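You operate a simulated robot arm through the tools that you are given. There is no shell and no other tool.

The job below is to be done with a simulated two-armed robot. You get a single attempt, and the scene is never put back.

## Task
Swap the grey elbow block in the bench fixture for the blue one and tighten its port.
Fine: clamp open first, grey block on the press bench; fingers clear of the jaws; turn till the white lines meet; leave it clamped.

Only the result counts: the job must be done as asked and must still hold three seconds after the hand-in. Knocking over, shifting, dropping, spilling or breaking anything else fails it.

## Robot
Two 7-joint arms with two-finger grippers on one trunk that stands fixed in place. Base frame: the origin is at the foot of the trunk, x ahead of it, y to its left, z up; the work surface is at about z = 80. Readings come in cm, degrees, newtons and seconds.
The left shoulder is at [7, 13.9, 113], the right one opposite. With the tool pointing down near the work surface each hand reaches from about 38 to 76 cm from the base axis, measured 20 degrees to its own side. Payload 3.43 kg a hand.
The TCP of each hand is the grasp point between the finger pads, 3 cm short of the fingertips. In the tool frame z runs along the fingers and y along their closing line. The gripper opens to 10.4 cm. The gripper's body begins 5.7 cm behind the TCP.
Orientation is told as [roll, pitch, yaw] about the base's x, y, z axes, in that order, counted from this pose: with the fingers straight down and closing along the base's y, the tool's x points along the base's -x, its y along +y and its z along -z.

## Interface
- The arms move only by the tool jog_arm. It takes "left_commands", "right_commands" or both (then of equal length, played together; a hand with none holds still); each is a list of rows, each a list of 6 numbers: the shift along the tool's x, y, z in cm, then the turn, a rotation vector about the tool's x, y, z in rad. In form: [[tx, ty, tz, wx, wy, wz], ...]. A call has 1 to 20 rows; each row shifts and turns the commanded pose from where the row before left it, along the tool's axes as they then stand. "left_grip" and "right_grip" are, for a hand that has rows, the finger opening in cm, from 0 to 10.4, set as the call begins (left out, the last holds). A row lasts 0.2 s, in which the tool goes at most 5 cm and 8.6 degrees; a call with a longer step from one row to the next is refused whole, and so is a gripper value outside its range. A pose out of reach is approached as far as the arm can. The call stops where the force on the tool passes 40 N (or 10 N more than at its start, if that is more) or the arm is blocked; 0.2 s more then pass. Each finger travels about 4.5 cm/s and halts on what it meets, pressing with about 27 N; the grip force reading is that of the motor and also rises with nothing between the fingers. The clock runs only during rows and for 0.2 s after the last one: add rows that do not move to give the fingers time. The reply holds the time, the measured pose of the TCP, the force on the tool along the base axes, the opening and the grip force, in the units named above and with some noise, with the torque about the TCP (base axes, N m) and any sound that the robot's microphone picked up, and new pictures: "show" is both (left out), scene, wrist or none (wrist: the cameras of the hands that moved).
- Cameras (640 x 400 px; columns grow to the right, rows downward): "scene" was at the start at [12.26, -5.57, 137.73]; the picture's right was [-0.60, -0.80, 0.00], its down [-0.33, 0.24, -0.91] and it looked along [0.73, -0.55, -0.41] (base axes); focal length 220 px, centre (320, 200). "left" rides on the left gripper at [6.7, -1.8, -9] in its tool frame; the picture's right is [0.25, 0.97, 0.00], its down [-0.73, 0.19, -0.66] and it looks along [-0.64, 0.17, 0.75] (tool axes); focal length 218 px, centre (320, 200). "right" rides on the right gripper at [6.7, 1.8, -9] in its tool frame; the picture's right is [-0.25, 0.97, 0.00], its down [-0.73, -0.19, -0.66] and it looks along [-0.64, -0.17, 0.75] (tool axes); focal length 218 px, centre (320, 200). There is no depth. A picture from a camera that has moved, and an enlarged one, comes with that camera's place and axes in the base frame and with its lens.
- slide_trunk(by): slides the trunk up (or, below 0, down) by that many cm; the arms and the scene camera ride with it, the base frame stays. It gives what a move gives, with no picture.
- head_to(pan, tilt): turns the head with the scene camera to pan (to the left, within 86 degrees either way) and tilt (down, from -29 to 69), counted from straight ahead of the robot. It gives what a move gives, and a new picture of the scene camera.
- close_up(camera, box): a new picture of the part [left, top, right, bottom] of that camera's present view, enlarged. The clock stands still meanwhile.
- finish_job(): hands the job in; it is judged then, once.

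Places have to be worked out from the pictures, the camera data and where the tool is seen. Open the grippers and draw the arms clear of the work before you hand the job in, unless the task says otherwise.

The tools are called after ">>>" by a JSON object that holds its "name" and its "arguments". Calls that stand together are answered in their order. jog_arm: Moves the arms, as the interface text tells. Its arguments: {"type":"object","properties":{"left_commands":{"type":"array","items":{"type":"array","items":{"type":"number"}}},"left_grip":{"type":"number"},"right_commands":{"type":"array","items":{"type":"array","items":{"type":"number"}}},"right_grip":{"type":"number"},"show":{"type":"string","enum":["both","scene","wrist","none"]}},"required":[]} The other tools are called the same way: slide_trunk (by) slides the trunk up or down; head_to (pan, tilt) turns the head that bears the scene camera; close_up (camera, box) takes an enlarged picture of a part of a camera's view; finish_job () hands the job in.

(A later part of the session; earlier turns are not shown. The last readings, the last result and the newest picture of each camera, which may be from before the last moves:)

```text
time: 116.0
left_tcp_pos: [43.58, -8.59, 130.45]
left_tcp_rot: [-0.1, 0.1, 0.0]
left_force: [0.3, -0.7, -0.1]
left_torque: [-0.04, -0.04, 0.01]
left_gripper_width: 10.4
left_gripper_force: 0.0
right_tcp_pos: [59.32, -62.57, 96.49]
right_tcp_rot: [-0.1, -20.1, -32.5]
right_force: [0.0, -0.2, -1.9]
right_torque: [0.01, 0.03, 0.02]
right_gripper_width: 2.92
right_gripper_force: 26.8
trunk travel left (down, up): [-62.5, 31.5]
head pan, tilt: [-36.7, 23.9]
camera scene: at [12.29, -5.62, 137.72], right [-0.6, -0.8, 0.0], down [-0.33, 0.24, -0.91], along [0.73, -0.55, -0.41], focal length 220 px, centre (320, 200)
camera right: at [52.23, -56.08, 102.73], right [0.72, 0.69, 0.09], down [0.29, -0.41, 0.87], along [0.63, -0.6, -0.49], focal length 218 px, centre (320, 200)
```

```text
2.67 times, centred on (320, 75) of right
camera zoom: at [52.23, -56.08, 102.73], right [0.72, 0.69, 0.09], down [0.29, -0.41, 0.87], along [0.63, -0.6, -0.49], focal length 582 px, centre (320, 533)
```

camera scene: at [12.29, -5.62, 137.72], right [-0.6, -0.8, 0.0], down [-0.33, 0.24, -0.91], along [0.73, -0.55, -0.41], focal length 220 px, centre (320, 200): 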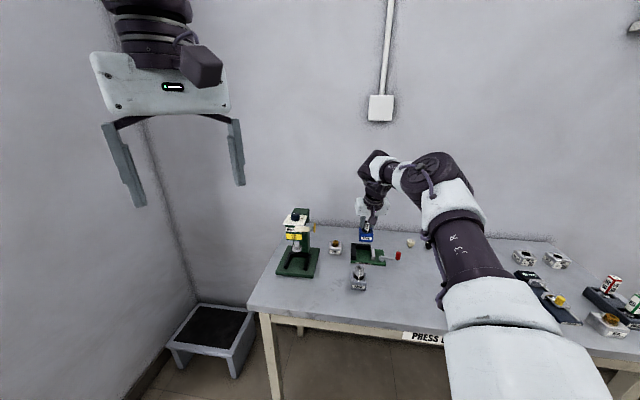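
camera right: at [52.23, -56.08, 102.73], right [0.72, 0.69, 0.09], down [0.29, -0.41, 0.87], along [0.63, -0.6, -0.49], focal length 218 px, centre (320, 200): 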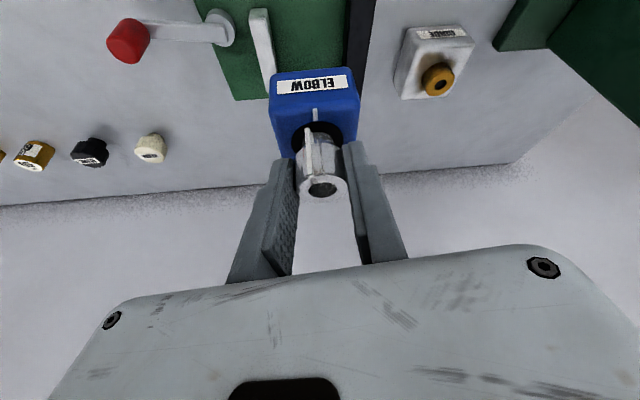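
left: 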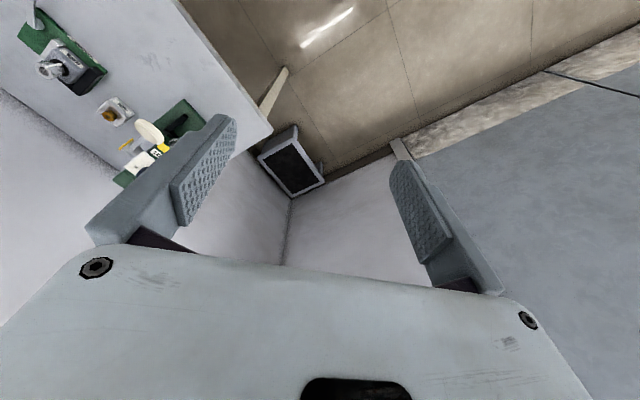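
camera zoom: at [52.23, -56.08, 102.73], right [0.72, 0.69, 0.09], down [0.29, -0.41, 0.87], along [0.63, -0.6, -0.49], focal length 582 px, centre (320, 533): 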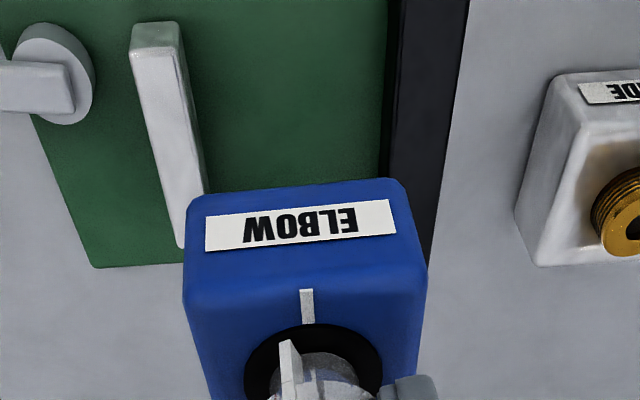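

The block is aligned within about 1.4° and centred well enough between the jaws (u≈-3.5, target -3.35). I'll trim by +0.2 cm and −1°, then lower to just above the jaws.

>>> {"name": "jog_arm", "arguments": {"right_commands": [[-0.039, 0.196, 0.014, 0, 0, 0], [0, 0, 0, 0.0072, 0, 0.0197], [0.684, 0, 1.88, 0, 0, 0], [0.684, 0, 1.88, 0, 0, 0], [0.445, 0, 1.222, 0, 0, 0], [0, 0, 0, 0, 0, 0], [0, 0, 0, 0, 0, 0]], "show": "none"}}

>>> {"name": "close_up", "arguments": {"camera": "scene", "box": [348, 228, 388, 264]}}

>>> {"name": "close_up", "arguments": {"camera": "right", "box": [220, 20, 420, 150]}}

```text
time: 117.6
left_tcp_pos: [43.7, -8.61, 130.36]
left_tcp_rot: [0.0, -0.1, 0.0]
left_force: [-0.9, -0.3, -0.3]
left_torque: [-0.02, 0.01, 0.04]
left_gripper_width: 10.36
left_gripper_force: 0.0
right_tcp_pos: [59.56, -62.38, 91.29]
right_tcp_rot: [-0.1, -20.2, -33.6]
right_force: [-0.4, -0.6, -2.4]
right_torque: [-0.02, -0.01, -0.01]
right_gripper_width: 2.87
right_gripper_force: 27.0
trunk travel left (down, up): [-62.5, 31.5]
head pan, tilt: [-36.7, 23.9]
```

```text
11.11 times, centred on (368, 246) of scene
camera zoom: at [12.29, -5.6, 137.72], right [-0.6, -0.8, 0.0], down [-0.33, 0.24, -0.91], along [0.73, -0.55, -0.41], focal length 2445 px, centre (-213, -311)
```

zoom: 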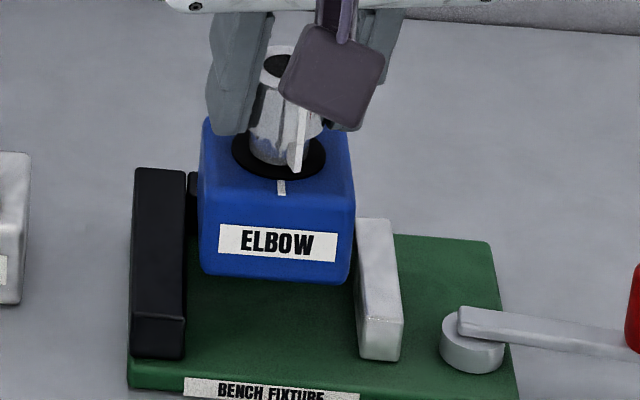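

```text
3.08 times, centred on (320, 85) of right
camera zoom: at [52.62, -55.71, 97.43], right [0.73, 0.67, 0.09], down [0.28, -0.41, 0.87], along [0.62, -0.61, -0.49], focal length 672 px, centre (320, 554)
```

zoom: 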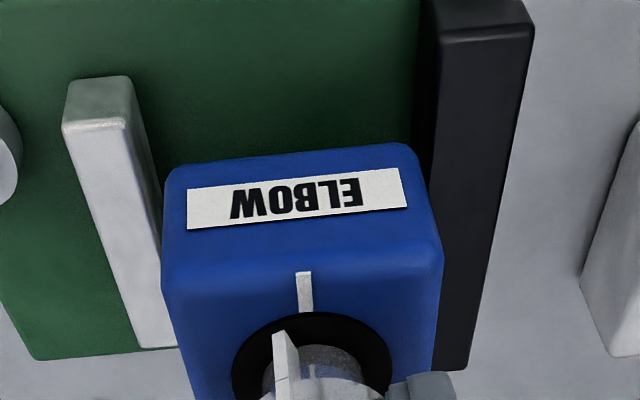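

Both gaps look clear. I'll shift 0.12 cm toward the fixed jaw to balance them and lower further.

>>> {"name": "jog_arm", "arguments": {"right_commands": [[-0.023, 0.117, 0.008, 0, 0, 0], [0.205, 0, 0.564, 0, 0, 0], [0.205, 0, 0.564, 0, 0, 0], [0.205, 0, 0.564, 0, 0, 0], [0.137, 0, 0.376, 0, 0, 0], [0, 0, 0, 0, 0, 0]], "show": "none"}}

>>> {"name": "close_up", "arguments": {"camera": "scene", "box": [348, 228, 388, 264]}}

```text
time: 119.0
left_tcp_pos: [43.78, -8.64, 130.42]
left_tcp_rot: [-0.1, -0.1, 0.1]
left_force: [0.0, 0.0, -0.1]
left_torque: [-0.01, 0.01, 0.01]
left_gripper_width: 10.38
left_gripper_force: 0.0
right_tcp_pos: [59.65, -62.45, 89.16]
right_tcp_rot: [-0.1, -20.0, -33.6]
right_force: [-0.6, -0.7, -1.6]
right_torque: [0.01, 0.02, 0.05]
right_gripper_width: 2.88
right_gripper_force: 27.2
trunk travel left (down, up): [-62.5, 31.5]
head pan, tilt: [-36.7, 23.9]
```

```text
11.11 times, centred on (368, 246) of scene
camera zoom: at [12.28, -5.6, 137.73], right [-0.6, -0.8, 0.0], down [-0.33, 0.24, -0.91], along [0.73, -0.55, -0.41], focal length 2445 px, centre (-213, -311)
```

zoom: 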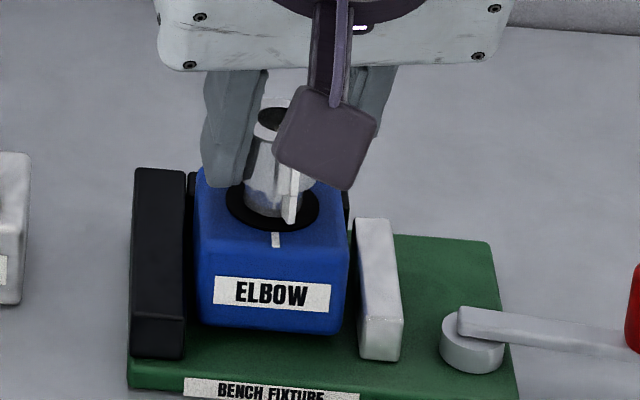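

The block is between the jaws with clearance on both sides. I'll lower to contact in small steps.

>>> {"name": "jog_arm", "arguments": {"right_commands": [[0.068, 0, 0.188, 0, 0, 0], [0.034, 0, 0.094, 0, 0, 0], [0, 0, 0, 0, 0, 0]], "show": "none"}}

>>> {"name": "jog_arm", "arguments": {"right_commands": [[0.034, 0, 0.094, 0, 0, 0], [0, 0, 0, 0, 0, 0]], "show": "none"}}

>>> {"name": "jog_arm", "arguments": {"right_commands": [[0.034, 0, 0.094, 0, 0, 0], [0, 0, 0, 0, 0, 0]], "show": "none"}}

```text
time: 119.8
left_tcp_pos: [43.7, -8.46, 130.52]
left_tcp_rot: [0.0, 0.1, 0.1]
left_force: [-0.3, 0.4, 0.1]
left_torque: [-0.01, -0.01, -0.02]
left_gripper_width: 10.39
left_gripper_force: 0.1
right_tcp_pos: [59.6, -62.36, 88.85]
right_tcp_rot: [-0.1, -20.2, -33.6]
right_force: [0.4, 1.4, -1.4]
right_torque: [0.01, 0.03, -0.02]
right_gripper_width: 2.9
right_gripper_force: 27.7
trunk travel left (down, up): [-62.5, 31.5]
head pan, tilt: [-36.7, 23.9]
```

```text
time: 120.4
left_tcp_pos: [43.57, -8.56, 130.37]
left_tcp_rot: [0.0, 0.0, 0.0]
left_force: [-0.8, 0.4, 0.2]
left_torque: [0.0, 0.0, 0.02]
left_gripper_width: 10.41
left_gripper_force: 0.0
right_tcp_pos: [59.63, -62.48, 88.73]
right_tcp_rot: [-0.1, -20.1, -33.5]
right_force: [0.0, 0.2, -1.5]
right_torque: [-0.01, -0.02, 0.01]
right_gripper_width: 2.87
right_gripper_force: 26.9
trunk travel left (down, up): [-62.5, 31.5]
head pan, tilt: [-36.7, 23.9]
```

```text
time: 121.0
left_tcp_pos: [43.7, -8.6, 130.49]
left_tcp_rot: [0.0, 0.0, 0.0]
left_force: [-0.4, -0.9, -0.1]
left_torque: [0.0, 0.01, 0.01]
left_gripper_width: 10.39
left_gripper_force: 0.0
right_tcp_pos: [59.55, -62.55, 88.7]
right_tcp_rot: [-0.1, -20.2, -33.6]
right_force: [-0.4, 1.0, -1.7]
right_torque: [0.04, 0.04, 0.03]
right_gripper_width: 2.86
right_gripper_force: 26.5
trunk travel left (down, up): [-62.5, 31.5]
head pan, tilt: [-36.7, 23.9]
```

Still carrying the weight, so I continue in 0.1 cm steps.

>>> {"name": "jog_arm", "arguments": {"right_commands": [[0.034, 0, 0.094, 0, 0, 0], [0, 0, 0, 0, 0, 0]], "show": "none"}}

>>> {"name": "jog_arm", "arguments": {"right_commands": [[0.034, 0, 0.094, 0, 0, 0], [0, 0, 0, 0, 0, 0]], "show": "none"}}

```text
time: 121.6
left_tcp_pos: [43.63, -8.5, 130.55]
left_tcp_rot: [0.0, 0.0, 0.1]
left_force: [0.6, -0.1, 0.6]
left_torque: [0.0, -0.03, -0.01]
left_gripper_width: 10.39
left_gripper_force: 0.1
right_tcp_pos: [59.6, -62.54, 88.6]
right_tcp_rot: [0.0, -20.3, -33.7]
right_force: [-0.4, -1.2, 2.8]
right_torque: [-0.04, 0.06, 0.0]
right_gripper_width: 2.87
right_gripper_force: 26.9
trunk travel left (down, up): [-62.5, 31.5]
head pan, tilt: [-36.7, 23.9]
```

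```text
time: 122.2
left_tcp_pos: [43.63, -8.49, 130.53]
left_tcp_rot: [0.0, 0.1, 0.0]
left_force: [0.6, -0.1, -0.7]
left_torque: [-0.01, 0.0, -0.01]
left_gripper_width: 10.4
left_gripper_force: 0.0
right_tcp_pos: [59.55, -62.32, 88.56]
right_tcp_rot: [0.0, -20.2, -33.6]
right_force: [2.2, -3.0, 7.1]
right_torque: [-0.11, 0.02, 0.0]
right_gripper_width: 2.88
right_gripper_force: 27.2
trunk travel left (down, up): [-62.5, 31.5]
head pan, tilt: [-36.7, 23.9]
```

Seated, with 7 N support. I'll release and back out along the tool axis.

>>> {"name": "jog_arm", "arguments": {"right_commands": [[-0.03, 0, -0.08, 0, 0, 0], [0, 0, 0, 0, 0, 0], [0, 0, 0, 0, 0, 0], [0, 0, 0, 0, 0, 0], [0, 0, 0, 0, 0, 0], [0, 0, -1, 0, 0, 0], [0, 0, -2.5, 0, 0, 0], [0, 0, -3, 0, 0, 0], [0, 0, -1.5, 0, 0, 0], [0, 0, 0, 0, 0, 0]], "right_grip": 5.2}}

>>> {"name": "close_up", "arguments": {"camera": "scene", "box": [346, 228, 396, 268]}}

>>> {"name": "close_up", "arguments": {"camera": "right", "box": [220, 20, 420, 160]}}

```text
time: 124.4
left_tcp_pos: [43.65, -8.5, 130.42]
left_tcp_rot: [0.0, -0.1, -0.1]
left_force: [-0.6, 0.0, -0.4]
left_torque: [-0.01, -0.01, -0.02]
left_gripper_width: 10.38
left_gripper_force: 0.0
right_tcp_pos: [57.33, -60.88, 96.05]
right_tcp_rot: [-0.2, -20.1, -33.6]
right_force: [0.1, 0.5, 0.0]
right_torque: [0.02, 0.0, 0.01]
right_gripper_width: 5.21
right_gripper_force: 0.1
trunk travel left (down, up): [-62.5, 31.5]
head pan, tilt: [-36.7, 23.9]
camera scene: at [12.28, -5.59, 137.72], right [-0.6, -0.8, 0.0], down [-0.33, 0.24, -0.91], along [0.73, -0.55, -0.41], focal length 220 px, centre (320, 200)
camera right: at [50.39, -54.17, 102.19], right [0.73, 0.67, 0.09], down [0.28, -0.41, 0.87], along [0.62, -0.61, -0.49], focal length 218 px, centre (320, 200)
```

scene: 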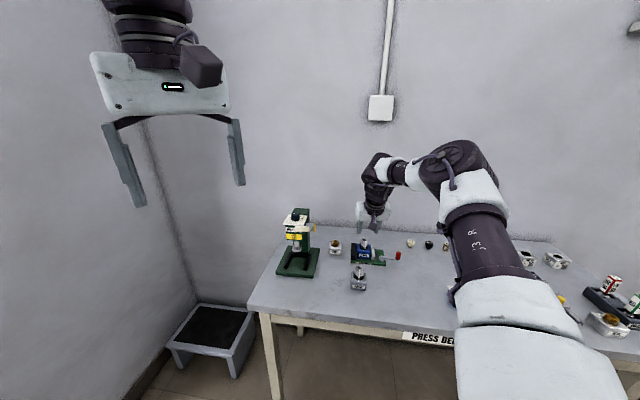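
right: 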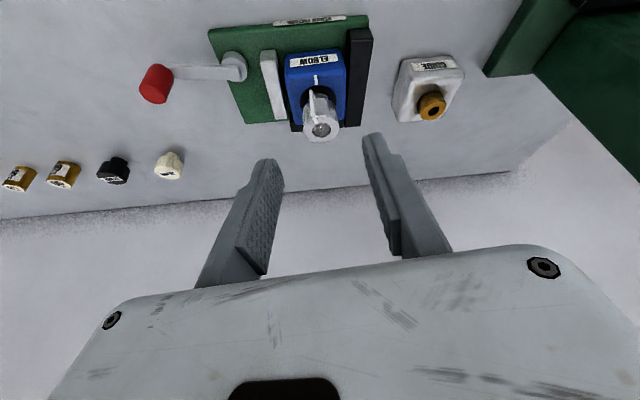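

```text
10.00 times, centred on (371, 248) of scene
camera zoom: at [12.28, -5.59, 137.72], right [-0.6, -0.8, 0.0], down [-0.33, 0.24, -0.91], along [0.73, -0.55, -0.41], focal length 2201 px, centre (-190, -280)
```

zoom: 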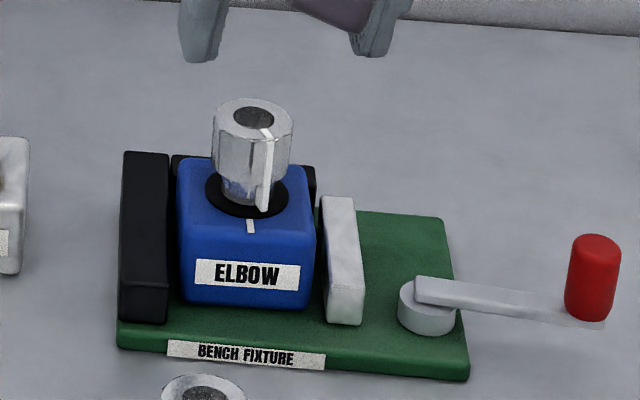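

```text
2.86 times, centred on (320, 90) of right
camera zoom: at [50.39, -54.17, 102.19], right [0.73, 0.67, 0.09], down [0.28, -0.41, 0.87], along [0.62, -0.61, -0.49], focal length 624 px, centre (320, 514)
```

zoom: 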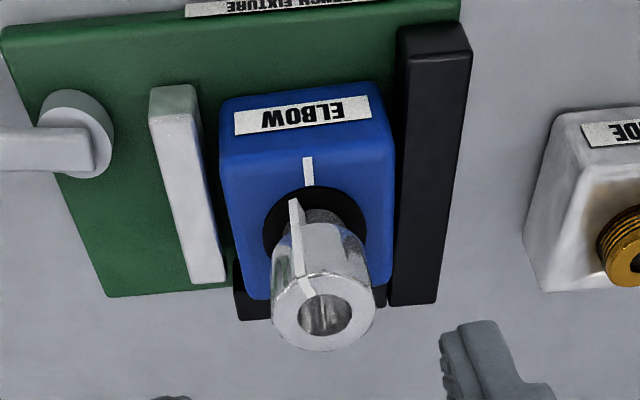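

The blue block is seated again, with its port line close to the mark. I'll move to the lever, knob around (48.95,-69.4), to close the clamp.

>>> {"name": "jog_arm", "arguments": {"right_commands": [[0, 0, 0, 0.0406, 0, 0.1115], [0, 0, 0, 0.0406, 0, 0.1115], [0, 0, 0, 0.0406, 0, 0.1115], [0.525, -2.92, 0.223, 0, 0, 0], [0.525, -2.92, 0.223, 0, 0, 0], [0.525, -2.92, 0.223, 0, 0, 0], [0.525, -2.92, 0.223, 0, 0, 0], [0, 0, 0, 0, 0, 0]], "right_grip": 4.5, "show": "wrist"}}

>>> {"name": "close_up", "arguments": {"camera": "right", "box": [240, 40, 440, 180]}}

>>> {"name": "close_up", "arguments": {"camera": "scene", "box": [346, 220, 416, 270]}}

```text
time: 126.2
left_tcp_pos: [43.7, -8.34, 130.43]
left_tcp_rot: [0.0, 0.1, 0.0]
left_force: [-0.7, 0.0, 0.2]
left_torque: [-0.01, -0.03, 0.0]
left_gripper_width: 10.4
left_gripper_force: 0.1
right_tcp_pos: [46.9, -66.28, 94.52]
right_tcp_rot: [0.0, -20.1, -53.9]
right_force: [0.3, -1.0, -0.6]
right_torque: [-0.03, 0.0, 0.04]
right_gripper_width: 4.51
right_gripper_force: 0.0
trunk travel left (down, up): [-62.5, 31.5]
head pan, tilt: [-36.7, 23.9]
camera right: at [42.78, -57.65, 100.66], right [0.92, 0.38, 0.09], down [0.12, -0.48, 0.87], along [0.37, -0.79, -0.49], focal length 218 px, centre (320, 200)
```

right: 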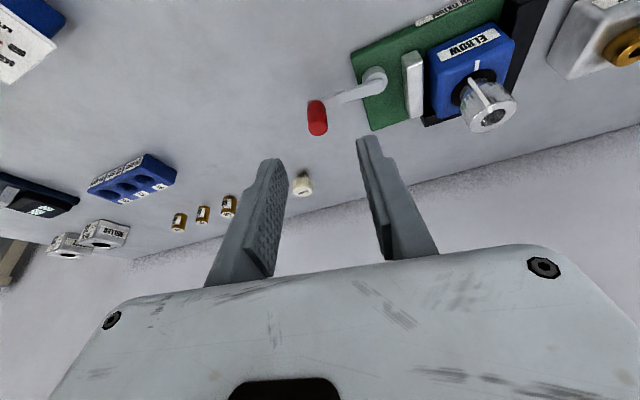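

```text
2.86 times, centred on (340, 110) of right
camera zoom: at [42.78, -57.65, 100.66], right [0.92, 0.38, 0.09], down [0.12, -0.48, 0.87], along [0.37, -0.79, -0.49], focal length 624 px, centre (263, 457)
```

zoom: 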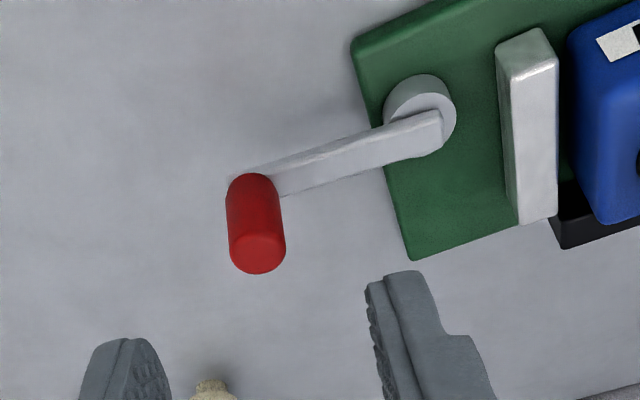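

```text
8.00 times, centred on (381, 245) of scene
camera zoom: at [12.36, -5.5, 137.72], right [-0.6, -0.8, 0.0], down [-0.33, 0.24, -0.91], along [0.73, -0.55, -0.41], focal length 1760 px, centre (-168, -160)
```

zoom: 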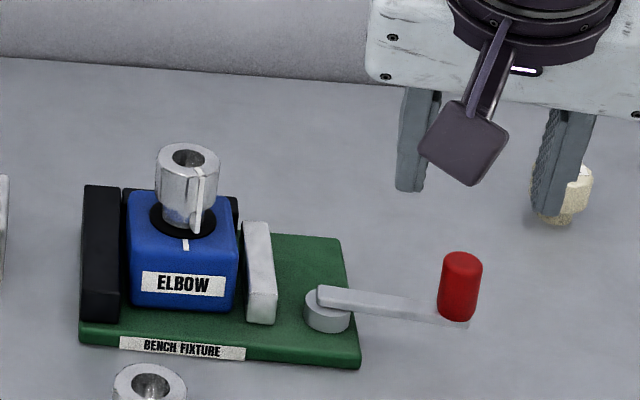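

The knob is at (48.87,-69.5), so the lever is at about 221°. I'll approach and grip it for the closing arc.

>>> {"name": "jog_arm", "arguments": {"right_commands": [[-0.31, -0.3, 0, 0, 0, 0], [0, 0, 2.5, 0, 0, 0], [0, 0, 2.5, 0, 0, 0], [0, 0, 2, 0, 0, 0], [0, 0, 1.12, 0, 0, 0], [0, 0, 0, 0, 0, 0]], "show": "wrist"}}

>>> {"name": "jog_arm", "arguments": {"right_commands": [[0, 0, 0, 0, 0, 0], [0, 0, 0, 0, 0, 0], [0, 0, 0, 0, 0, 0], [0, 0, 0, 0, 0, 0], [0, 0, 0, 0, 0, 0]], "right_grip": 1.5, "show": "wrist"}}

```text
time: 127.6
left_tcp_pos: [43.78, -8.49, 130.43]
left_tcp_rot: [0.0, 0.0, 0.0]
left_force: [0.0, 1.0, 0.0]
left_torque: [0.02, 0.01, -0.04]
left_gripper_width: 10.41
left_gripper_force: 0.1
right_tcp_pos: [48.43, -69.06, 86.96]
right_tcp_rot: [0.0, -20.1, -54.0]
right_force: [0.6, -0.4, 0.0]
right_torque: [-0.02, 0.02, -0.02]
right_gripper_width: 4.52
right_gripper_force: 0.0
trunk travel left (down, up): [-62.5, 31.5]
head pan, tilt: [-36.7, 23.9]
camera right: at [44.26, -60.33, 93.14], right [0.92, 0.38, 0.09], down [0.12, -0.48, 0.87], along [0.37, -0.79, -0.49], focal length 218 px, centre (320, 200)
```

right: 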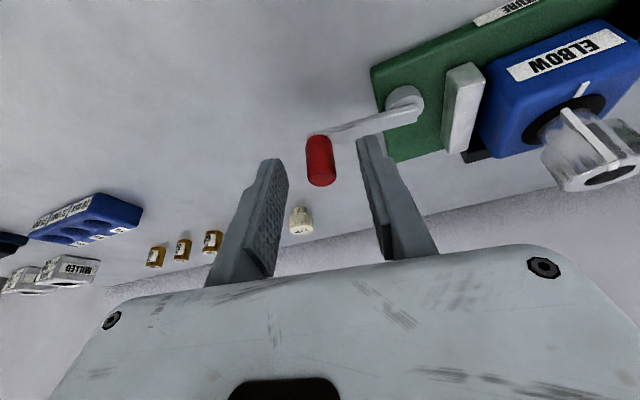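

```text
time: 128.8
left_tcp_pos: [43.57, -8.61, 130.4]
left_tcp_rot: [0.1, 0.0, -0.1]
left_force: [-0.1, 0.2, 0.4]
left_torque: [-0.01, 0.0, 0.03]
left_gripper_width: 10.44
left_gripper_force: 0.1
right_tcp_pos: [48.51, -69.09, 86.95]
right_tcp_rot: [0.0, -20.1, -54.0]
right_force: [-2.0, -0.4, -2.6]
right_torque: [0.05, -0.16, -0.03]
right_gripper_width: 1.66
right_gripper_force: 45.5
trunk travel left (down, up): [-62.5, 31.5]
head pan, tilt: [-36.7, 23.9]
camera right: at [44.24, -60.39, 93.09], right [0.92, 0.38, 0.09], down [0.12, -0.48, 0.87], along [0.37, -0.79, -0.49], focal length 218 px, centre (320, 200)
```

right: 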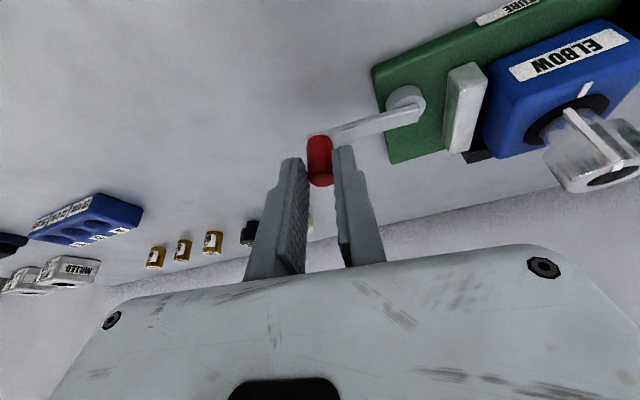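

The knob is gripped. I'll swing it clockwise along the refined arc.

>>> {"name": "jog_arm", "arguments": {"right_commands": [[0.683, -0.013, -0.249, 0, 0, 0], [0.677, 0.088, -0.247, 0, 0, 0], [0.659, 0.189, -0.24, 0, 0, 0], [0.627, 0.284, -0.229, 0, 0, 0], [0, 0, 0, 0, 0, 0]], "show": "none"}}

>>> {"name": "close_up", "arguments": {"camera": "scene", "box": [346, 220, 416, 270]}}

```text
time: 130.0
left_tcp_pos: [43.47, -8.6, 130.49]
left_tcp_rot: [0.1, 0.0, -0.1]
left_force: [-0.4, -0.8, -0.3]
left_torque: [0.02, -0.02, 0.02]
left_gripper_width: 10.42
left_gripper_force: 0.0
right_tcp_pos: [47.11, -66.74, 86.99]
right_tcp_rot: [0.1, -20.1, -54.1]
right_force: [-3.0, -8.9, 3.0]
right_torque: [-0.67, -0.18, -0.53]
right_gripper_width: 1.68
right_gripper_force: 45.1
trunk travel left (down, up): [-62.5, 31.5]
head pan, tilt: [-36.7, 23.9]
```

```text
8.00 times, centred on (381, 245) of scene
camera zoom: at [12.16, -5.68, 137.73], right [-0.6, -0.8, 0.0], down [-0.32, 0.24, -0.91], along [0.73, -0.55, -0.41], focal length 1760 px, centre (-168, -160)
```

zoom: 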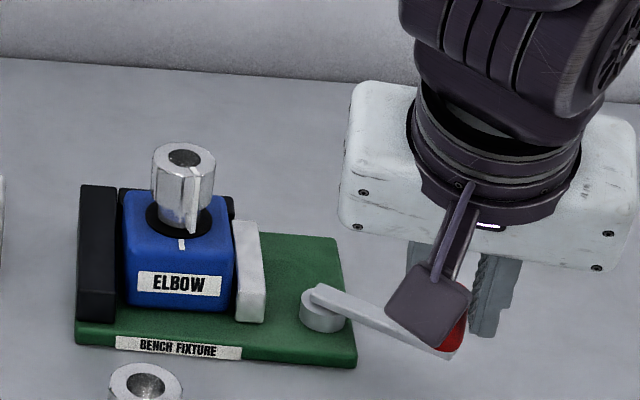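

The jaw has met the block, with modest force. Continuing two more steps.

>>> {"name": "jog_arm", "arguments": {"right_commands": [[0.584, 0.374, -0.213, 0, 0, 0], [0.53, 0.457, -0.193, 0, 0, 0], [0, 0, 0, 0, 0, 0]], "show": "none"}}

>>> {"name": "close_up", "arguments": {"camera": "scene", "box": [346, 220, 416, 270]}}

>>> {"name": "close_up", "arguments": {"camera": "right", "box": [260, 110, 440, 230]}}

```text
time: 130.8
left_tcp_pos: [43.38, -8.64, 130.57]
left_tcp_rot: [0.0, -0.1, -0.1]
left_force: [0.4, 0.0, -0.4]
left_torque: [0.01, -0.01, -0.01]
left_gripper_width: 10.38
left_gripper_force: 0.1
right_tcp_pos: [46.85, -65.17, 86.96]
right_tcp_rot: [0.0, -19.9, -54.1]
right_force: [-14.1, -4.3, 0.9]
right_torque: [-0.48, 0.12, -0.51]
right_gripper_width: 1.69
right_gripper_force: 45.0
trunk travel left (down, up): [-62.5, 31.5]
head pan, tilt: [-36.7, 23.9]
```

```text
8.00 times, centred on (381, 245) of scene
camera zoom: at [11.97, -5.65, 137.75], right [-0.6, -0.8, 0.0], down [-0.32, 0.24, -0.91], along [0.73, -0.55, -0.4], focal length 1760 px, centre (-168, -160)
```

zoom: 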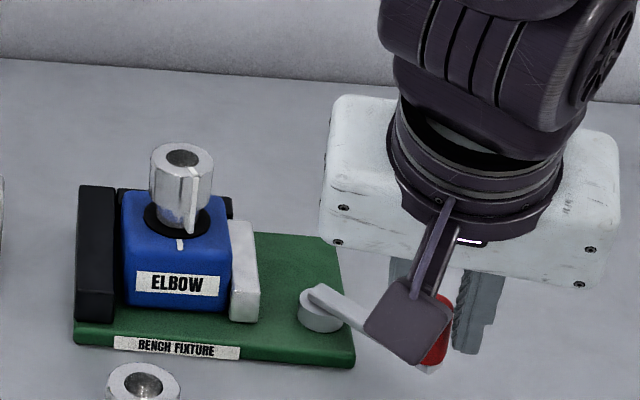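

```text
3.33 times, centred on (350, 170) of right
camera zoom: at [42.69, -56.43, 93.1], right [0.92, 0.37, 0.08], down [0.12, -0.49, 0.87], along [0.37, -0.79, -0.49], focal length 728 px, centre (220, 300)
```

zoom: 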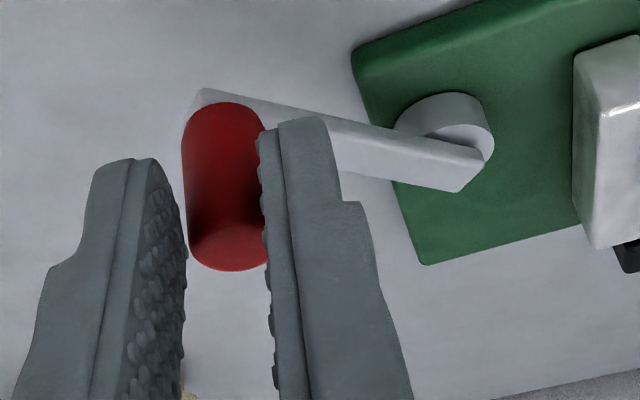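

A radial force of 14 N is building, so I'll correct outward by 0.25 cm in the next step.

>>> {"name": "jog_arm", "arguments": {"right_commands": [[0.603, 0.329, -0.219, 0, 0, 0], [0, 0, 0, 0, 0, 0]], "show": "none"}}

>>> {"name": "jog_arm", "arguments": {"right_commands": [[0.39, 0.594, -0.143, 0, 0, 0], [0, 0, 0, 0, 0, 0]], "show": "none"}}

>>> {"name": "close_up", "arguments": {"camera": "scene", "box": [346, 220, 416, 270]}}

```text
time: 131.4
left_tcp_pos: [43.41, -8.47, 130.52]
left_tcp_rot: [0.0, -0.1, 0.0]
left_force: [-0.1, 0.0, -0.7]
left_torque: [-0.04, -0.04, -0.01]
left_gripper_width: 10.4
left_gripper_force: 0.1
right_tcp_pos: [46.75, -64.31, 86.97]
right_tcp_rot: [-0.2, -20.0, -54.0]
right_force: [-16.2, -0.5, -3.9]
right_torque: [0.05, 0.29, -0.32]
right_gripper_width: 1.65
right_gripper_force: 45.2
trunk travel left (down, up): [-62.5, 31.5]
head pan, tilt: [-36.7, 23.9]
```

```text
time: 132.0
left_tcp_pos: [43.33, -8.54, 130.63]
left_tcp_rot: [0.0, -0.1, -0.1]
left_force: [-0.7, -0.2, -0.7]
left_torque: [0.01, 0.0, -0.01]
left_gripper_width: 10.41
left_gripper_force: 0.0
right_tcp_pos: [46.87, -63.65, 86.97]
right_tcp_rot: [-0.2, -20.0, -54.2]
right_force: [-20.5, 0.2, -4.3]
right_torque: [-0.05, 0.46, -0.64]
right_gripper_width: 1.59
right_gripper_force: 45.1
trunk travel left (down, up): [-62.5, 31.5]
head pan, tilt: [-36.7, 23.9]
```

```text
8.00 times, centred on (381, 245) of scene
camera zoom: at [11.9, -5.65, 137.75], right [-0.6, -0.8, 0.0], down [-0.32, 0.24, -0.91], along [0.73, -0.55, -0.4], focal length 1760 px, centre (-168, -160)
```

zoom: 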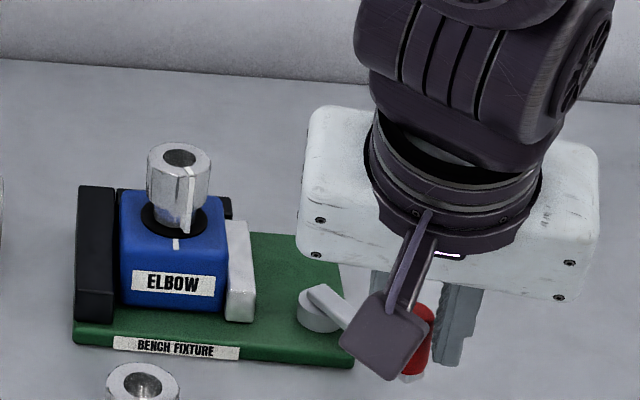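

The knob is slipping along the pads in this pose, as it did last time, so I'll switch to the vertical, tangential cage that worked for the final part of closing. Releasing and backing off first.

>>> {"name": "jog_arm", "arguments": {"right_commands": [[0, 0, 0, 0, 0, 0], [0, 0, 0, 0, 0, 0], [0, 0, 0, 0, 0, 0], [0, 0, -1, 0, 0, 0], [0, 0, -3, 0, 0, 0], [0, 0, -3, 0, 0, 0], [0, 0, 0, 0, 0.1163, 0], [0, 0, 0, 0, 0.1163, 0], [0, 0, 0, 0, 0.1163, 0], [0, 0, 0, 0, 0, -0.112], [0, 0, 0, 0, 0, -0.112], [0, 0, 0, 0, 0, -0.112], [0, 0, 0, 0, 0, -0.112], [0, 0, 0, 0, 0, -0.112], [0, 0, 0, 0, 0, -0.112], [0, 0, 0, 0, 0, 0]], "right_grip": 4.5, "show": "wrist"}}

>>> {"name": "close_up", "arguments": {"camera": "scene", "box": [346, 220, 416, 270]}}

>>> {"name": "close_up", "arguments": {"camera": "right", "box": [240, 80, 440, 220]}}

```text
time: 135.4
left_tcp_pos: [43.55, -8.56, 130.46]
left_tcp_rot: [0.0, 0.0, 0.0]
left_force: [-0.8, -0.2, 0.1]
left_torque: [0.01, 0.0, 0.03]
left_gripper_width: 10.41
left_gripper_force: 0.1
right_tcp_pos: [45.92, -61.68, 93.66]
right_tcp_rot: [-0.1, -0.1, -15.3]
right_force: [0.5, -0.4, -1.0]
right_torque: [0.0, -0.02, 0.02]
right_gripper_width: 4.5
right_gripper_force: 0.1
trunk travel left (down, up): [-62.5, 31.5]
head pan, tilt: [-36.7, 23.9]
camera right: at [39.73, -58.15, 102.55], right [0.5, 0.87, 0.0], down [0.65, -0.38, 0.66], along [0.57, -0.33, -0.75], focal length 218 px, centre (320, 200)
```

right: 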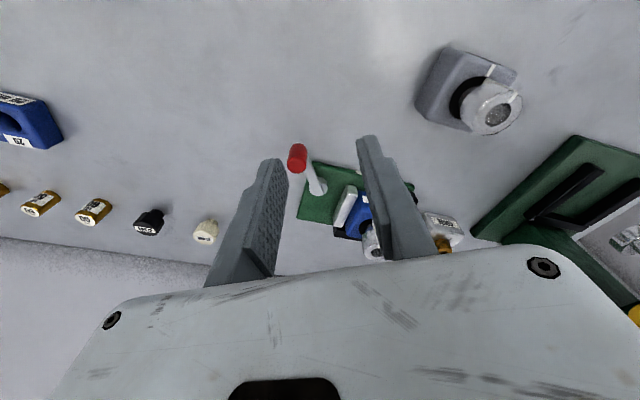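

```text
8.00 times, centred on (381, 245) of scene
camera zoom: at [12.25, -5.58, 137.73], right [-0.6, -0.8, 0.0], down [-0.33, 0.24, -0.91], along [0.73, -0.55, -0.41], focal length 1760 px, centre (-168, -160)
```

zoom: 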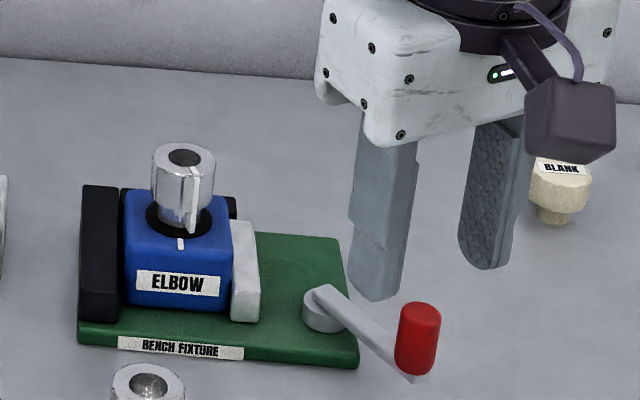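

```text
2.86 times, centred on (340, 150) of right
camera zoom: at [39.73, -58.15, 102.55], right [0.5, 0.87, 0.0], down [0.65, -0.38, 0.66], along [0.57, -0.33, -0.75], focal length 624 px, centre (263, 343)
```

zoom: 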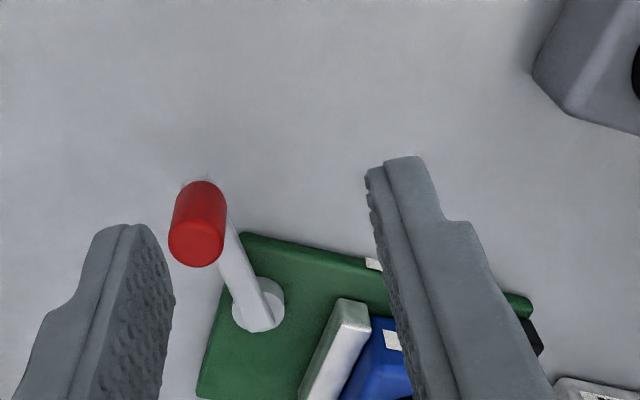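

The lever is now at about 167° with the knob at (47.67,-64.97). I'll descend vertically around the knob.

>>> {"name": "jog_arm", "arguments": {"right_commands": [[-1.28, -1.355, 0, 0, 0, 0], [-1.28, -1.355, 0, 0, 0, 0], [0, 0, 2, 0, 0, 0], [0, 0, 2, 0, 0, 0], [0, 0, 2, 0, 0, 0], [0, 0, 1.36, 0, 0, 0], [0, 0, 0, 0, 0, 0]], "show": "wrist"}}

>>> {"name": "jog_arm", "arguments": {"right_commands": [[0, 0, 0, 0, 0, 0], [0, 0, 0, 0, 0, 0], [0, 0, 0, 0, 0, 0], [0, 0.52, 0, 0, 0, 0.1], [0, 0.52, 0, 0, 0, 0.1], [0, 0, 0, 0, 0, 0]], "right_grip": 2.2, "show": "wrist"}}

>>> {"name": "close_up", "arguments": {"camera": "scene", "box": [346, 220, 416, 270]}}

```text
time: 137.0
left_tcp_pos: [43.63, -8.3, 130.59]
left_tcp_rot: [0.0, 0.0, 0.0]
left_force: [-0.4, 0.1, 0.5]
left_torque: [-0.01, 0.01, 0.02]
left_gripper_width: 10.42
left_gripper_force: 0.1
right_tcp_pos: [47.52, -64.99, 86.17]
right_tcp_rot: [-0.1, -0.1, -15.4]
right_force: [0.8, 0.0, 0.7]
right_torque: [0.01, 0.01, 0.04]
right_gripper_width: 4.5
right_gripper_force: 0.0
trunk travel left (down, up): [-62.5, 31.5]
head pan, tilt: [-36.7, 23.9]
camera right: at [41.39, -61.43, 95.17], right [0.5, 0.86, 0.0], down [0.65, -0.38, 0.66], along [0.57, -0.33, -0.75], focal length 218 px, centre (320, 200)
```

right: 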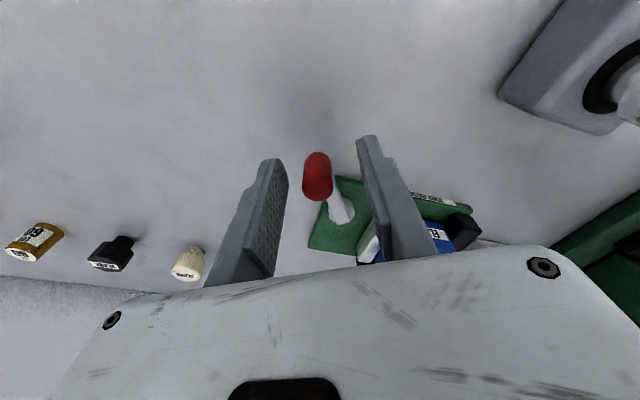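

```text
time: 138.4
left_tcp_pos: [43.53, -8.6, 130.48]
left_tcp_rot: [-0.1, 0.0, -0.1]
left_force: [-0.5, -0.4, -0.4]
left_torque: [0.0, -0.02, -0.05]
left_gripper_width: 10.4
left_gripper_force: 0.0
right_tcp_pos: [47.79, -64.09, 86.17]
right_tcp_rot: [0.0, -0.1, -27.0]
right_force: [0.4, -0.4, 0.7]
right_torque: [0.01, 0.03, -0.03]
right_gripper_width: 2.28
right_gripper_force: 0.6
trunk travel left (down, up): [-62.5, 31.5]
head pan, tilt: [-36.7, 23.9]
camera right: at [42.56, -59.35, 95.22], right [0.66, 0.75, 0.0], down [0.56, -0.5, 0.66], along [0.49, -0.44, -0.75], focal length 218 px, centre (320, 200)
```

right: 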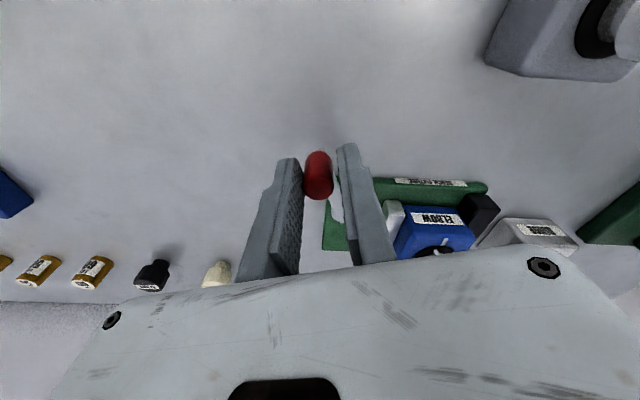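

```text
8.00 times, centred on (381, 245) of scene
camera zoom: at [12.25, -5.6, 137.73], right [-0.6, -0.8, 0.0], down [-0.33, 0.24, -0.91], along [0.73, -0.55, -0.41], focal length 1760 px, centre (-168, -160)
```

zoom: 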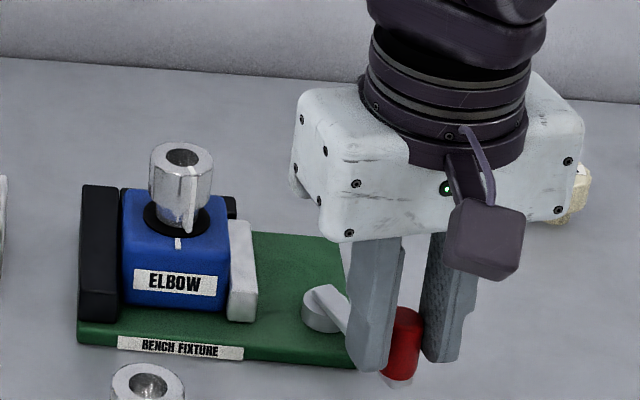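

The cage works with no side force and the block is moving toward the fixed jaw. I'll continue to the closed position in small steps.

>>> {"name": "jog_arm", "arguments": {"right_commands": [[0, 0.42, 0, 0, 0, 0.08], [0, 0.33, 0, 0, 0, 0.06], [0, 0, 0, 0, 0, 0]], "show": "none"}}

>>> {"name": "jog_arm", "arguments": {"right_commands": [[0, 0.33, 0, 0, 0, 0.05], [0, 0, 0, 0, 0, 0]], "show": "none"}}

>>> {"name": "close_up", "arguments": {"camera": "scene", "box": [346, 220, 416, 270]}}

```text
time: 139.2
left_tcp_pos: [43.64, -8.57, 130.56]
left_tcp_rot: [0.0, 0.1, -0.1]
left_force: [0.0, 0.1, -0.5]
left_torque: [0.0, -0.01, -0.01]
left_gripper_width: 10.38
left_gripper_force: 0.0
right_tcp_pos: [48.14, -63.44, 86.19]
right_tcp_rot: [0.0, -0.1, -35.1]
right_force: [-2.0, -3.5, 1.6]
right_torque: [-0.08, 0.04, 0.0]
right_gripper_width: 2.38
right_gripper_force: 1.6
trunk travel left (down, up): [-62.5, 31.5]
head pan, tilt: [-36.7, 23.9]
```

```text
time: 139.8
left_tcp_pos: [43.6, -8.76, 130.49]
left_tcp_rot: [0.0, 0.0, -0.1]
left_force: [-0.2, -0.6, 0.3]
left_torque: [-0.01, 0.03, -0.04]
left_gripper_width: 10.41
left_gripper_force: 0.1
right_tcp_pos: [48.29, -63.29, 86.26]
right_tcp_rot: [-0.1, -0.1, -38.0]
right_force: [-4.6, -10.6, 3.6]
right_torque: [-0.19, 0.03, -0.02]
right_gripper_width: 2.69
right_gripper_force: 4.9
trunk travel left (down, up): [-62.5, 31.5]
head pan, tilt: [-36.7, 23.9]
```

```text
8.00 times, centred on (381, 245) of scene
camera zoom: at [12.15, -5.71, 137.74], right [-0.6, -0.8, 0.0], down [-0.32, 0.24, -0.91], along [0.73, -0.55, -0.41], focal length 1760 px, centre (-168, -160)
```

zoom: 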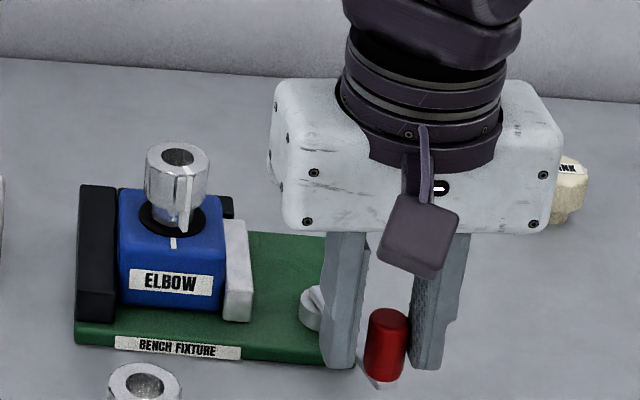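

Resistance is building, at about 12 N. I'll press two more small steps to match the earlier clamped state.

>>> {"name": "jog_arm", "arguments": {"right_commands": [[0.01, 0.3, 0, 0, 0, 0.03], [0, 0, 0, 0, 0, 0]], "show": "none"}}

>>> {"name": "jog_arm", "arguments": {"right_commands": [[0.01, 0.3, 0, 0, 0, 0.03], [0, 0, 0, 0, 0, 0]], "show": "none"}}

>>> {"name": "close_up", "arguments": {"camera": "scene", "box": [346, 220, 416, 270]}}

```text
time: 140.4
left_tcp_pos: [43.44, -8.74, 130.51]
left_tcp_rot: [0.1, -0.1, 0.0]
left_force: [0.5, 0.4, -0.9]
left_torque: [-0.02, -0.04, 0.0]
left_gripper_width: 10.4
left_gripper_force: 0.0
right_tcp_pos: [48.42, -63.03, 86.26]
right_tcp_rot: [-0.1, -0.1, -39.7]
right_force: [-7.4, -16.6, 4.1]
right_torque: [-0.27, 0.18, 0.01]
right_gripper_width: 3.18
right_gripper_force: 7.9
trunk travel left (down, up): [-62.5, 31.5]
head pan, tilt: [-36.7, 23.9]
```

```text
time: 141.0
left_tcp_pos: [43.3, -8.84, 130.51]
left_tcp_rot: [0.1, -0.1, -0.1]
left_force: [0.6, 0.7, 0.0]
left_torque: [-0.02, 0.02, 0.0]
left_gripper_width: 10.4
left_gripper_force: 0.0
right_tcp_pos: [48.53, -62.92, 86.21]
right_tcp_rot: [-0.1, -0.2, -41.4]
right_force: [-12.0, -22.3, 7.1]
right_torque: [-0.43, 0.29, -0.07]
right_gripper_width: 3.51
right_gripper_force: 11.3
trunk travel left (down, up): [-62.5, 31.5]
head pan, tilt: [-36.7, 23.9]
```

```text
8.00 times, centred on (381, 245) of scene
camera zoom: at [11.94, -5.9, 137.75], right [-0.6, -0.8, 0.0], down [-0.32, 0.24, -0.91], along [0.73, -0.55, -0.41], focal length 1760 px, centre (-168, -160)
```

zoom: 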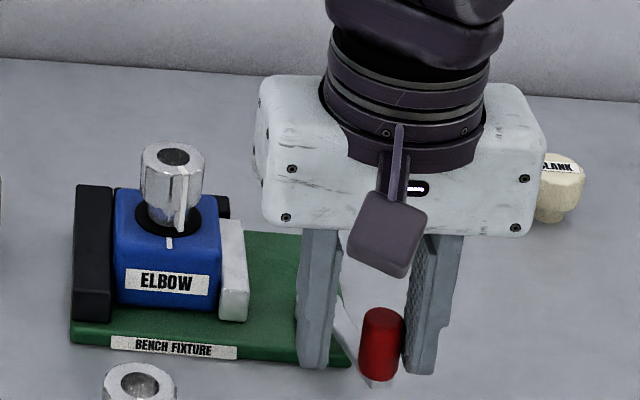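

At 25 N the lever no longer moves, so it is clamped. I'll back off, open and lift away.

>>> {"name": "jog_arm", "arguments": {"right_commands": [[0, -0.4, 0, 0, 0, 0], [0, -0.5, 0, 0, 0, 0], [0, 0, 0, 0, 0, 0], [0, 0, 0, 0, 0, 0], [0, 0, -1, 0, 0, 0], [0, 0, -2.5, 0, 0, 0], [0, 0, -3, 0, 0, 0], [0, 0, -3, 0, 0, 0], [0, 0, 0, 0, 0, 0]], "right_grip": 5}}

>>> {"name": "close_up", "arguments": {"camera": "scene", "box": [346, 228, 396, 268]}}

>>> {"name": "close_up", "arguments": {"camera": "scene", "box": [354, 232, 380, 254]}}

```text
time: 143.0
left_tcp_pos: [43.75, -8.51, 130.42]
left_tcp_rot: [0.0, 0.0, 0.0]
left_force: [-0.2, 0.3, 0.2]
left_torque: [-0.01, 0.02, 0.03]
left_gripper_width: 10.39
left_gripper_force: 0.1
right_tcp_pos: [48.25, -63.19, 95.81]
right_tcp_rot: [-0.1, -0.1, -41.3]
right_force: [-0.2, -0.4, -0.5]
right_torque: [0.01, -0.01, 0.01]
right_gripper_width: 5.0
right_gripper_force: 0.1
trunk travel left (down, up): [-62.5, 31.5]
head pan, tilt: [-36.7, 23.9]
camera scene: at [12.28, -5.62, 137.72], right [-0.6, -0.8, 0.0], down [-0.33, 0.24, -0.91], along [0.73, -0.55, -0.41], focal length 220 px, centre (320, 200)
camera right: at [44.3, -57.42, 104.71], right [0.83, 0.56, 0.0], down [0.42, -0.62, 0.66], along [0.37, -0.55, -0.75], focal length 218 px, centre (320, 200)
```

scene: 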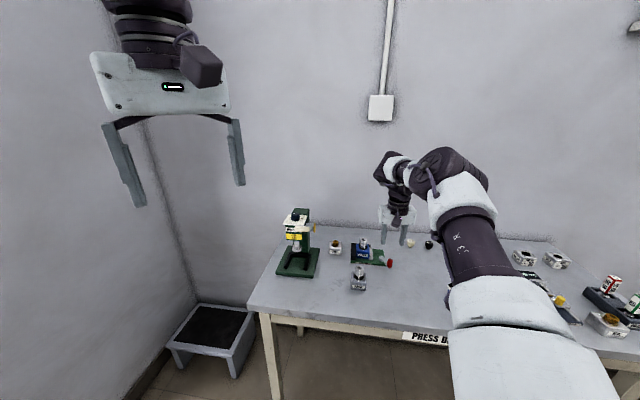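
right: 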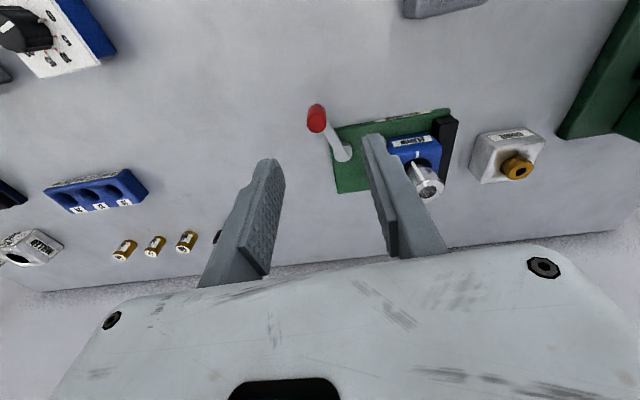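

```text
10.00 times, centred on (371, 248) of scene
camera zoom: at [12.28, -5.62, 137.72], right [-0.6, -0.8, 0.0], down [-0.33, 0.24, -0.91], along [0.73, -0.55, -0.41], focal length 2201 px, centre (-190, -280)
```

zoom: 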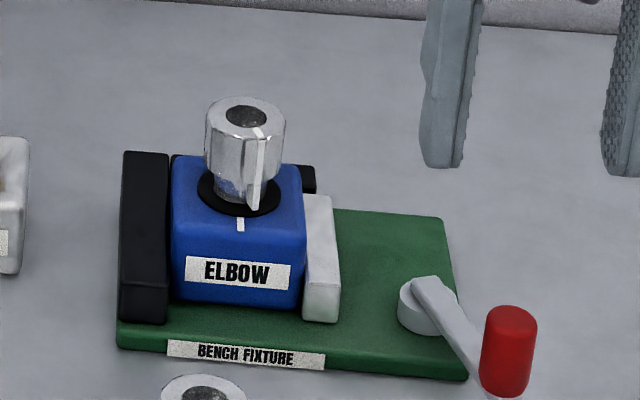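

```text
16.00 times, centred on (367, 243) of scene
camera zoom: at [12.28, -5.62, 137.72], right [-0.6, -0.8, 0.0], down [-0.33, 0.24, -0.91], along [0.73, -0.55, -0.41], focal length 3521 px, centre (-432, -488)
```

zoom: 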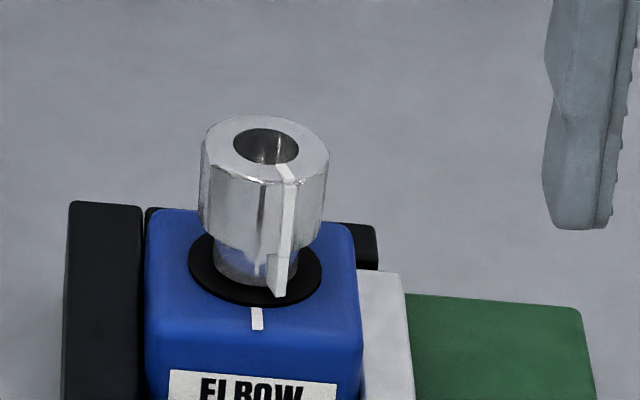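

The block, jaw and lever are exactly in the clamped position. The line needs about 23° more clockwise. This time I'll grip at yaw -15° and turn to about -38°, well inside the reachable range, checking reach after each small step.

>>> {"name": "jog_arm", "arguments": {"right_commands": [[0, 0, 0, 0, -0.1454, 0], [0, 0, 0, 0, -0.1454, 0], [0, 0, 0, 0, -0.1454, 0], [0, 0, 0, -0.0485, 0, -0.104], [0, 0, 0, -0.0485, 0, -0.104], [0, 0, 0, -0.0485, 0, -0.104], [0, 0, 0, -0.0485, 0, -0.104], [-2.22, 1.27, 1.52, 0, 0, 0], [-2.22, 1.27, 1.52, 0, 0, 0], [-2.22, 1.27, 1.52, 0, 0, 0], [0, 0, 0, 0, 0, 0]], "right_grip": 5.2}}

>>> {"name": "close_up", "arguments": {"camera": "right", "box": [240, 40, 400, 160]}}

```text
time: 145.4
left_tcp_pos: [43.59, -8.63, 130.52]
left_tcp_rot: [0.0, 0.0, 0.0]
left_force: [0.0, 0.3, -0.4]
left_torque: [0.02, -0.01, -0.02]
left_gripper_width: 10.39
left_gripper_force: 0.1
right_tcp_pos: [56.95, -61.67, 94.51]
right_tcp_rot: [-0.1, -25.1, -14.9]
right_force: [-0.3, -0.4, 0.1]
right_torque: [0.04, -0.01, 0.02]
right_gripper_width: 5.19
right_gripper_force: 0.1
trunk travel left (down, up): [-62.5, 31.5]
head pan, tilt: [-36.7, 23.9]
camera scene: at [12.19, -5.6, 137.73], right [-0.6, -0.8, 0.0], down [-0.32, 0.24, -0.91], along [0.73, -0.55, -0.41], focal length 220 px, centre (320, 200)
camera right: at [47.77, -57.46, 99.67], right [0.47, 0.88, 0.11], down [0.32, -0.28, 0.9], along [0.82, -0.39, -0.41], focal length 218 px, centre (320, 200)
```

scene: 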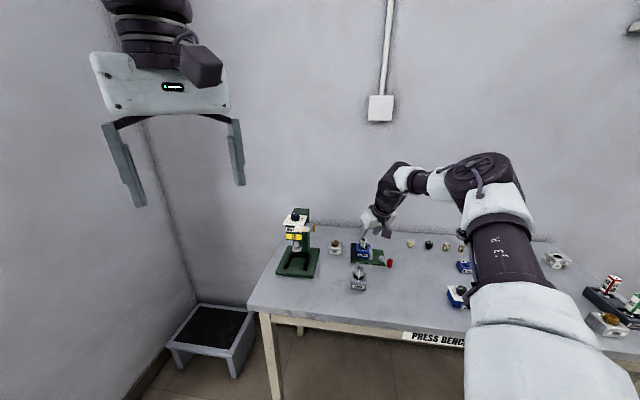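
right: 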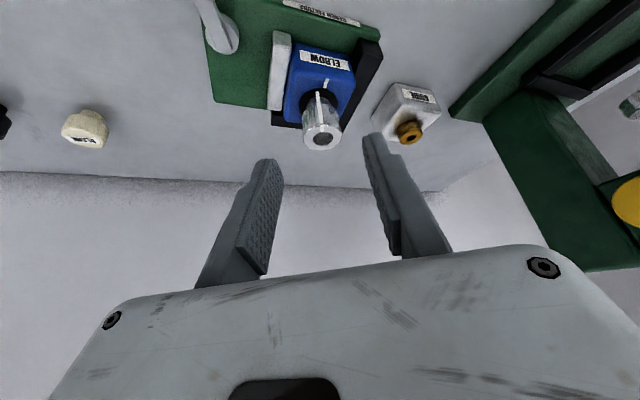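

```text
3.33 times, centred on (320, 100) of right
camera zoom: at [47.77, -57.46, 99.67], right [0.47, 0.88, 0.11], down [0.32, -0.28, 0.9], along [0.82, -0.39, -0.41], focal length 728 px, centre (320, 533)
```

zoom: 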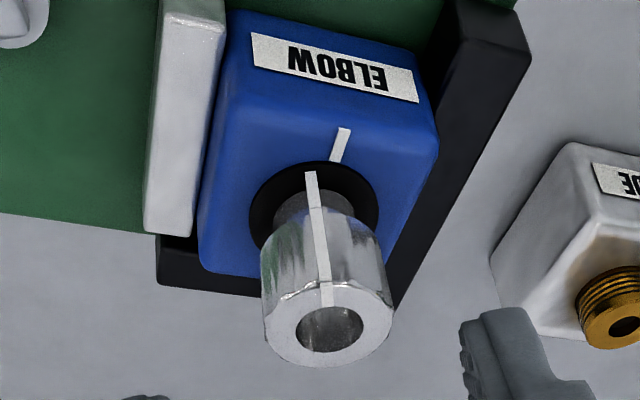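

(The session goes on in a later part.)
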